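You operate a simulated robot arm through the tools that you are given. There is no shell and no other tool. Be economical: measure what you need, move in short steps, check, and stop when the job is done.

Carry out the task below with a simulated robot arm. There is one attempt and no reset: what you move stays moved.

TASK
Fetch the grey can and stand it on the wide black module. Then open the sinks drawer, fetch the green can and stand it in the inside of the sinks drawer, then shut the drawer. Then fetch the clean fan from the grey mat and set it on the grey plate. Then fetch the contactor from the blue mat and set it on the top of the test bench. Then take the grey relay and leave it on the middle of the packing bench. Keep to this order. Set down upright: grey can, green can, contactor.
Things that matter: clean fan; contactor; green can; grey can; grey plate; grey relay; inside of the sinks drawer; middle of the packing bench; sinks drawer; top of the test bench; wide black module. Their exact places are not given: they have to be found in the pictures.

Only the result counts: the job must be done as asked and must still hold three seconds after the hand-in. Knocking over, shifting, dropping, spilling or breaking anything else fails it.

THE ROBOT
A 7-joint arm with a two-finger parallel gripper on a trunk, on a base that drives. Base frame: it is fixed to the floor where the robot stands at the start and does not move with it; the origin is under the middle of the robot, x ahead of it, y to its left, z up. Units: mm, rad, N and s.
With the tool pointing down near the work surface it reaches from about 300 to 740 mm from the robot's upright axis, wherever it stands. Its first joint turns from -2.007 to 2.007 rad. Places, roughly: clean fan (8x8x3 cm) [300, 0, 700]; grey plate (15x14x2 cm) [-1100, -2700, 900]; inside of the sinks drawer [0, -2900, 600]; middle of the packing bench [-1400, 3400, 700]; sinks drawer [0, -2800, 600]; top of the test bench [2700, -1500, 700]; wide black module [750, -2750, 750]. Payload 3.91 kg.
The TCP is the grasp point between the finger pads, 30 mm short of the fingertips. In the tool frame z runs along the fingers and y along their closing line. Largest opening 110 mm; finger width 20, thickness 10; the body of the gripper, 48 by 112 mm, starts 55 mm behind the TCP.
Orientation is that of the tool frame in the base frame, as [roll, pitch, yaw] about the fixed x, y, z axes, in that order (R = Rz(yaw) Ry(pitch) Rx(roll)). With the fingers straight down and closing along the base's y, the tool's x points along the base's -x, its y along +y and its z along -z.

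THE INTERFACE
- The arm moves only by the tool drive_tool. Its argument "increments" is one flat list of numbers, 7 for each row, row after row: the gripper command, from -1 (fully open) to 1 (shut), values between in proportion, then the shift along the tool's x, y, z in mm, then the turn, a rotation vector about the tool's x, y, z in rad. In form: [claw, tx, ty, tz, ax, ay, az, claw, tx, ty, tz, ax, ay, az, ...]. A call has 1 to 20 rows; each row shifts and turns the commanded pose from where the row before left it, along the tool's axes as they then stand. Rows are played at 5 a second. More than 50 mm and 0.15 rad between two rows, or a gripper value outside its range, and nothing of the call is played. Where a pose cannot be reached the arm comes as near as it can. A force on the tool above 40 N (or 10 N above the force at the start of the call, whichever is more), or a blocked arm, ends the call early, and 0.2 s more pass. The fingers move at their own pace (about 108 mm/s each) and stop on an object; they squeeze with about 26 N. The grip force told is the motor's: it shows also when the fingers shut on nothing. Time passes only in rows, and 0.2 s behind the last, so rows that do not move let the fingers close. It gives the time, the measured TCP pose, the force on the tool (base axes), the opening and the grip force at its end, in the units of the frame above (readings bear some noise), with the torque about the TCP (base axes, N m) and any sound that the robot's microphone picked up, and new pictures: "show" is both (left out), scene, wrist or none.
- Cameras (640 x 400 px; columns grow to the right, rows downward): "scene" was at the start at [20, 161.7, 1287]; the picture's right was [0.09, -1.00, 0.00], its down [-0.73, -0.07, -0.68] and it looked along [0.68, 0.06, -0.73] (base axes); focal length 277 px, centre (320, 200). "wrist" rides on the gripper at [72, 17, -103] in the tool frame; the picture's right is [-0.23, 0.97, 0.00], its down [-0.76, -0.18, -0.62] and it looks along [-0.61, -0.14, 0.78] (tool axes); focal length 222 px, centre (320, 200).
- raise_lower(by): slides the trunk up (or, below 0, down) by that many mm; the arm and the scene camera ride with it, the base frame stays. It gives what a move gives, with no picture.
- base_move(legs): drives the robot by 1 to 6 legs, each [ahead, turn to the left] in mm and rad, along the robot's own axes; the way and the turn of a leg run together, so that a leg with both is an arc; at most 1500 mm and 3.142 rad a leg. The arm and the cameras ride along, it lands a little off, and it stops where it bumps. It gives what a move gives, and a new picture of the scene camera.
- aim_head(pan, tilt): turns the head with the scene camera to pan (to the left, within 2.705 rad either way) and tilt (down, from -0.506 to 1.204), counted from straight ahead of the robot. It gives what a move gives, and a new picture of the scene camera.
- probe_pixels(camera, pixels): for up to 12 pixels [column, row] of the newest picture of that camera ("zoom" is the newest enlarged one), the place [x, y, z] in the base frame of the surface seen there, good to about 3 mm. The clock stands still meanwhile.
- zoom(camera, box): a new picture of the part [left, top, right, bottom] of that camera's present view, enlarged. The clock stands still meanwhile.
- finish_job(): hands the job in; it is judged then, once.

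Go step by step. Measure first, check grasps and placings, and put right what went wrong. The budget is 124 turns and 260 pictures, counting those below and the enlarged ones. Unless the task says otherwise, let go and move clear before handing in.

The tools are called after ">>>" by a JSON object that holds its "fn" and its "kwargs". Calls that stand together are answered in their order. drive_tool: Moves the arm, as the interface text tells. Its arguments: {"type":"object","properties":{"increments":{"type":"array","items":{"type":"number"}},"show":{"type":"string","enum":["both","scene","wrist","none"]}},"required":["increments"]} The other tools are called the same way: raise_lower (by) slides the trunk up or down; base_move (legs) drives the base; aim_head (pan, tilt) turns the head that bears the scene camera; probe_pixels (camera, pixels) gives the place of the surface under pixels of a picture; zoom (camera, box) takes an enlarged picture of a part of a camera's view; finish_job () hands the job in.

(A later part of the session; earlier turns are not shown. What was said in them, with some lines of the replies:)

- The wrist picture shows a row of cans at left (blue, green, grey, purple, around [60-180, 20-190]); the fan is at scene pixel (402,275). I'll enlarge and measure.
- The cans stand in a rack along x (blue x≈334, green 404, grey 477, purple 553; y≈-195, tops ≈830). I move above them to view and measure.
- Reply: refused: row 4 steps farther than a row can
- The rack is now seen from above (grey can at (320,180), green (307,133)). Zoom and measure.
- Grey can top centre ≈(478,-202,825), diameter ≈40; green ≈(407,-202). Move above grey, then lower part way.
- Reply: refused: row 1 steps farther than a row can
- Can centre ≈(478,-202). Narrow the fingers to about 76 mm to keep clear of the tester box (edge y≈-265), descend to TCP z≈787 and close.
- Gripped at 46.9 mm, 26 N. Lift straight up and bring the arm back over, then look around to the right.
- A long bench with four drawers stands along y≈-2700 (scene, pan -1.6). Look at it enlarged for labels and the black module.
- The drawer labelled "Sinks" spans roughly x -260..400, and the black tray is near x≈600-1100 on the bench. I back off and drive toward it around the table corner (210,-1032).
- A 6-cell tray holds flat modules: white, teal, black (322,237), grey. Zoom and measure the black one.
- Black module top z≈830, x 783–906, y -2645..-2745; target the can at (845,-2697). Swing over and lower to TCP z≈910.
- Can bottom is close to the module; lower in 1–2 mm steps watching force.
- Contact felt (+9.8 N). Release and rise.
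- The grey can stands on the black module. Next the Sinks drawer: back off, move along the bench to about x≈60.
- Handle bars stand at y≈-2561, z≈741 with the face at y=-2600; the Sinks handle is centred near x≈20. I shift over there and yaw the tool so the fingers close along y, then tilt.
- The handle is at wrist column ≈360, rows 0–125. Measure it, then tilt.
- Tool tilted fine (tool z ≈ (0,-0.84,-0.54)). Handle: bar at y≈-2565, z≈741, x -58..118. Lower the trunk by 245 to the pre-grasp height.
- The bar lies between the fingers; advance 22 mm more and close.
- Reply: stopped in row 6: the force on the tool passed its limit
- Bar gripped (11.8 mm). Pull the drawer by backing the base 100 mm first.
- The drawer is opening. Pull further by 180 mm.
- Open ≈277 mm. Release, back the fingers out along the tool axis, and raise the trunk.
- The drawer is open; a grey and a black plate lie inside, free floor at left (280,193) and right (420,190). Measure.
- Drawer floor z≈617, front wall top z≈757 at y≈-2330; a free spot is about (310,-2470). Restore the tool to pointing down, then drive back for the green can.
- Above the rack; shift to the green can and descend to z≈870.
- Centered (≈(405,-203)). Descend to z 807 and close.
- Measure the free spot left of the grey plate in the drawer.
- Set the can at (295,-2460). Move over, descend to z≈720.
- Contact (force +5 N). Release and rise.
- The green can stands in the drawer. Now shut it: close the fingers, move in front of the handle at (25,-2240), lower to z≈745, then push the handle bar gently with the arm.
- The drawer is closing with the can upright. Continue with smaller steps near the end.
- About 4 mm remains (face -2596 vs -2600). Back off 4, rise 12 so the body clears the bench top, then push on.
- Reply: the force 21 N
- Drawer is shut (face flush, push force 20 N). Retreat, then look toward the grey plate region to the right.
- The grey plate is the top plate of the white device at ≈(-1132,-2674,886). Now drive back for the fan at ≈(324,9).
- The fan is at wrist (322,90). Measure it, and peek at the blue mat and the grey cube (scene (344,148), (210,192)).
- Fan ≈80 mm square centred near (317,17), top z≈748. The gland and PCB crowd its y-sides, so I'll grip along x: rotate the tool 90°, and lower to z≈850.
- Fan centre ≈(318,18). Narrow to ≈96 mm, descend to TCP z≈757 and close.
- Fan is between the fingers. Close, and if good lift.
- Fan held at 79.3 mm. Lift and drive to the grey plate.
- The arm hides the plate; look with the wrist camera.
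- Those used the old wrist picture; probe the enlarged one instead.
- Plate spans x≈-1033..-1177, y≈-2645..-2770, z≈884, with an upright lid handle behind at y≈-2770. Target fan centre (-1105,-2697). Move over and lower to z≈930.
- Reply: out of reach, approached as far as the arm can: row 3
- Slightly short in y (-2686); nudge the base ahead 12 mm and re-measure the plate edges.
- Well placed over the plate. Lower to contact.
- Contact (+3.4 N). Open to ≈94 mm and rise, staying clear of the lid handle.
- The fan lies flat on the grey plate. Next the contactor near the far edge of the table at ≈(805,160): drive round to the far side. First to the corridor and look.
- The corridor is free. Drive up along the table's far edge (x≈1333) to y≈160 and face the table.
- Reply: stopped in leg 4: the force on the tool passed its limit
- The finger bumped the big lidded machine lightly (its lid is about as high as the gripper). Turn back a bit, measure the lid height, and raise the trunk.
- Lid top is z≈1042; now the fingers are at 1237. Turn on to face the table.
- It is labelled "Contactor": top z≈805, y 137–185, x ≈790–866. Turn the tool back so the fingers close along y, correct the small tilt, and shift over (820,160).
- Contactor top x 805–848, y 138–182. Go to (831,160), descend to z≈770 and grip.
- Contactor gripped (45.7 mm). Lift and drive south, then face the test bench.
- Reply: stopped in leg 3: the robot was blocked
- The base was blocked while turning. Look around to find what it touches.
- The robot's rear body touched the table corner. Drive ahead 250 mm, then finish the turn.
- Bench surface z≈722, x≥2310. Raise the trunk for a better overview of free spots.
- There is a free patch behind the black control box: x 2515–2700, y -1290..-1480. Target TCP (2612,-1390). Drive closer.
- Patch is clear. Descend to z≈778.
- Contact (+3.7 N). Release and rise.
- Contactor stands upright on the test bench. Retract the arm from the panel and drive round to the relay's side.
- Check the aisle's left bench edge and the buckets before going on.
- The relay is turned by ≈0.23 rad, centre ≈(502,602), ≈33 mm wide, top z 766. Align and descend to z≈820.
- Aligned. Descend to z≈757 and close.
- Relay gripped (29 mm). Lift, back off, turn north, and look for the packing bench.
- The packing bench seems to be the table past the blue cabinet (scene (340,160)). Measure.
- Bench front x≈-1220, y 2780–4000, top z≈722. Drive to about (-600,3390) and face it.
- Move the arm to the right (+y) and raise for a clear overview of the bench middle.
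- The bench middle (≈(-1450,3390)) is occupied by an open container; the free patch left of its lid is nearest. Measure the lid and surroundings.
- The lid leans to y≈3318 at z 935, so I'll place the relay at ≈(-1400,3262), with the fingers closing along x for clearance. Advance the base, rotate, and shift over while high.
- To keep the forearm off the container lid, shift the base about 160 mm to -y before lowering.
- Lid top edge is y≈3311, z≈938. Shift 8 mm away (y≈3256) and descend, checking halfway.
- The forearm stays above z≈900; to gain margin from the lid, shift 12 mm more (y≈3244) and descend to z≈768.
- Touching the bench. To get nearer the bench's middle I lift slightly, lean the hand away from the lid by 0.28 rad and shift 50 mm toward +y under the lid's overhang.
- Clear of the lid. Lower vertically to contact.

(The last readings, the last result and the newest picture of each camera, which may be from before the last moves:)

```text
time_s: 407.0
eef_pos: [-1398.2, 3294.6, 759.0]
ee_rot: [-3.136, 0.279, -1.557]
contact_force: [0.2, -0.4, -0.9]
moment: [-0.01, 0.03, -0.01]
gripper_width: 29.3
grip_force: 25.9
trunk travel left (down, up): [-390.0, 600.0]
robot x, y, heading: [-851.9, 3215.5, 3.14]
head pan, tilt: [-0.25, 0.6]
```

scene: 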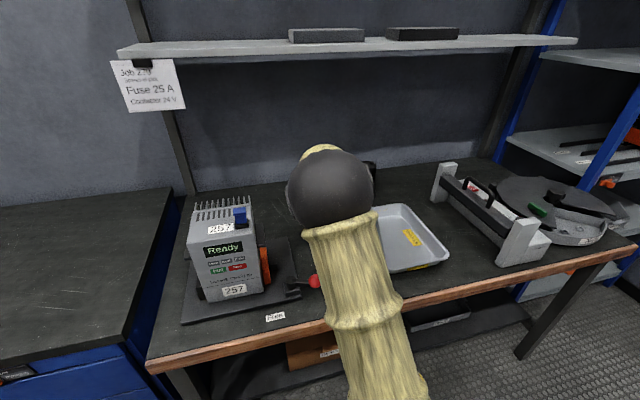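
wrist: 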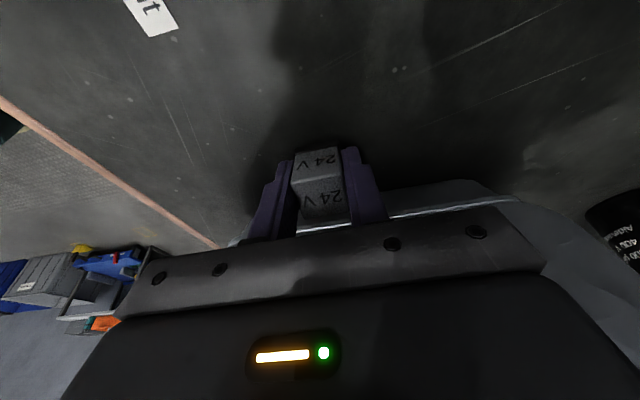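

>>> {"fn": "drive_tool", "kwargs": {"increments": [1, 0.4, 0, 1.4, 0, 0, 0, 1, 0, 0, 0, 0, 0, 0], "show": "none"}}

>>> {"fn": "drive_tool", "kwargs": {"increments": [0.3, 0, 0, 0, 0, 0, 0, 0.0, 0, 0, 0, 0, 0, 0, 0.0, 0, 0, 0, 0, 0, 0, 0, 0, 0, -20, 0, 0, 0, 0, 0, 0, -30, 0, 0, 0, 0, 0, 0, -40, 0, 0, 0, 0, 0, 0, -40, 0, 0, 0, 0, 0, 0, -40, 0, 0, 0, 0, 0, 0, 0, 0, 0, 0]}}

>>> {"fn": "zoom", "kwargs": {"camera": "wrist", "box": [200, 20, 480, 220]}}

```text
time_s: 407.6
eef_pos: [-1397.8, 3293.4, 758.4]
ee_rot: [-3.137, 0.279, -1.558]
contact_force: [-0.9, -0.1, 5.4]
moment: [-0.02, 0.05, 0.0]
gripper_width: 29.6
grip_force: 26.5
trunk travel left (down, up): [-390.0, 600.0]
robot x, y, heading: [-852.3, 3214.0, 3.143]
head pan, tilt: [-0.25, 0.6]
```

```text
time_s: 409.6
eef_pos: [-1401.0, 3248.7, 922.0]
ee_rot: [-3.137, 0.279, -1.558]
contact_force: [0.0, 0.0, -0.5]
moment: [-0.01, 0.06, 0.01]
gripper_width: 55.0
grip_force: 0.1
trunk travel left (down, up): [-390.0, 600.0]
robot x, y, heading: [-855.3, 3211.0, 3.141]
head pan, tilt: [-0.25, 0.6]
```

scene: 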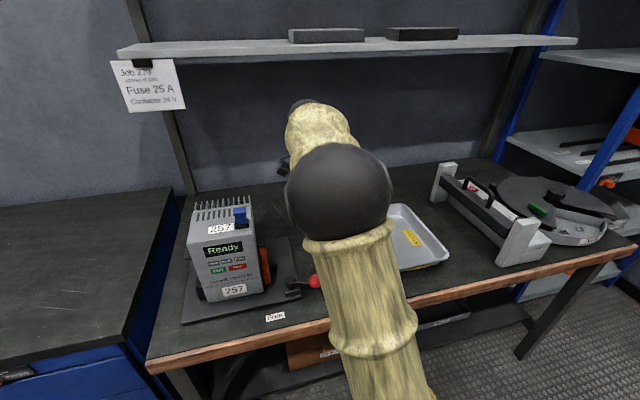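
wrist: 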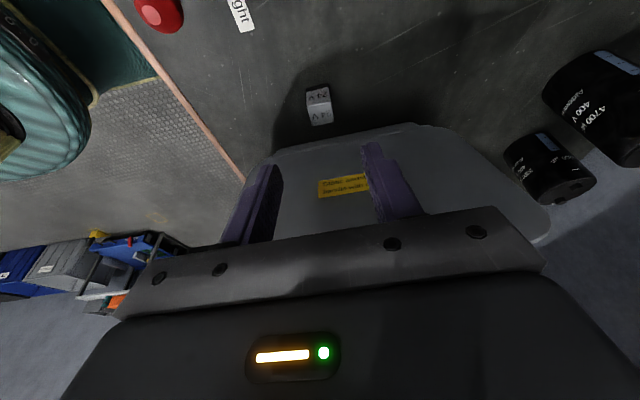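

```text
2.00 times, centred on (340, 120) of wrist
```

zoom: 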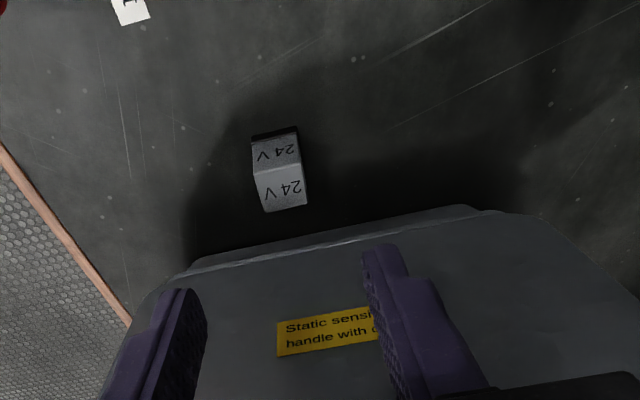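

The relay stands on the bench beside the lid. Confirm its place and move clear.

>>> {"fn": "probe_pixels", "kwargs": {"camera": "zoom", "pixels": [[280, 187], [275, 150], [270, 210]]}}

>>> {"fn": "drive_tool", "kwargs": {"increments": [-0.5, 0, 0, -45, 0, 0, 0, -0.5, 0, 0, -45, 0, 0, 0, -0.5, 0, -45, 0, 0, 0, 0, -0.5, 0, -45, 0, 0, 0, 0, -0.5, 0, 0, 0, 0, 0, 0], "show": "none"}}

>>> {"fn": "base_move", "kwargs": {"legs": [[-350, 0]]}}

```text
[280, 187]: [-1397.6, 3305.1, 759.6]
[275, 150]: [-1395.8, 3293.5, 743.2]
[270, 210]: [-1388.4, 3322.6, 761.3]
```

```text
time_s: 410.8
eef_pos: [-1309.7, 3223.8, 1008.8]
ee_rot: [-3.135, 0.279, -1.556]
contact_force: [0.4, 0.2, -0.1]
moment: [0.02, 0.03, 0.01]
gripper_width: 82.5
grip_force: 0.1
trunk travel left (down, up): [-390.0, 600.0]
robot x, y, heading: [-849.6, 3216.6, 3.139]
head pan, tilt: [-0.25, 0.6]
```

```text
time_s: 413.1
eef_pos: [-955.9, 3224.3, 1008.7]
ee_rot: [-3.137, 0.279, -1.564]
contact_force: [-1.0, -0.2, 0.1]
moment: [0.01, 0.0, 0.01]
gripper_width: 82.7
grip_force: 0.1
trunk travel left (down, up): [-390.0, 600.0]
robot x, y, heading: [-503.1, 3213.6, 3.133]
head pan, tilt: [-0.25, 0.6]
```

scene: 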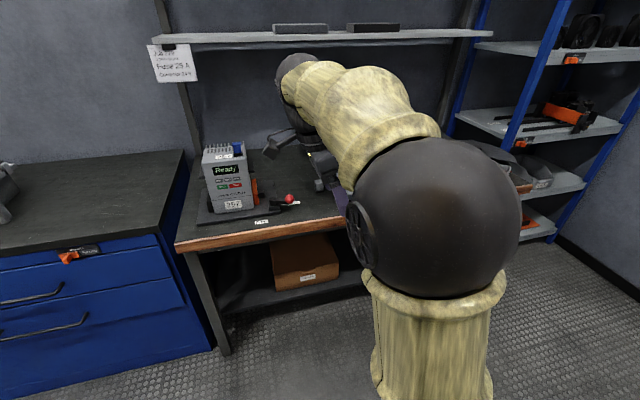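

The relay stands at ≈(-1396,3308) on the bench top, and the arm is clear. All five steps have been done in order, so I hand in.

>>> {"fn": "finish_job", "kwargs": {}}

```text
The job is handed in.
```

All five steps were done in the order asked and the job is handed in, with these caveats:

- **Relay:** it stands about 9 cm to one side of the packing bench's middle, because an open container takes up that spot.
- **Bumps while driving:** the gripper lightly touched the lidded machine, and the robot's rear body touched a table corner. Nothing looked out of place in the later pictures, but I did not measure either one.
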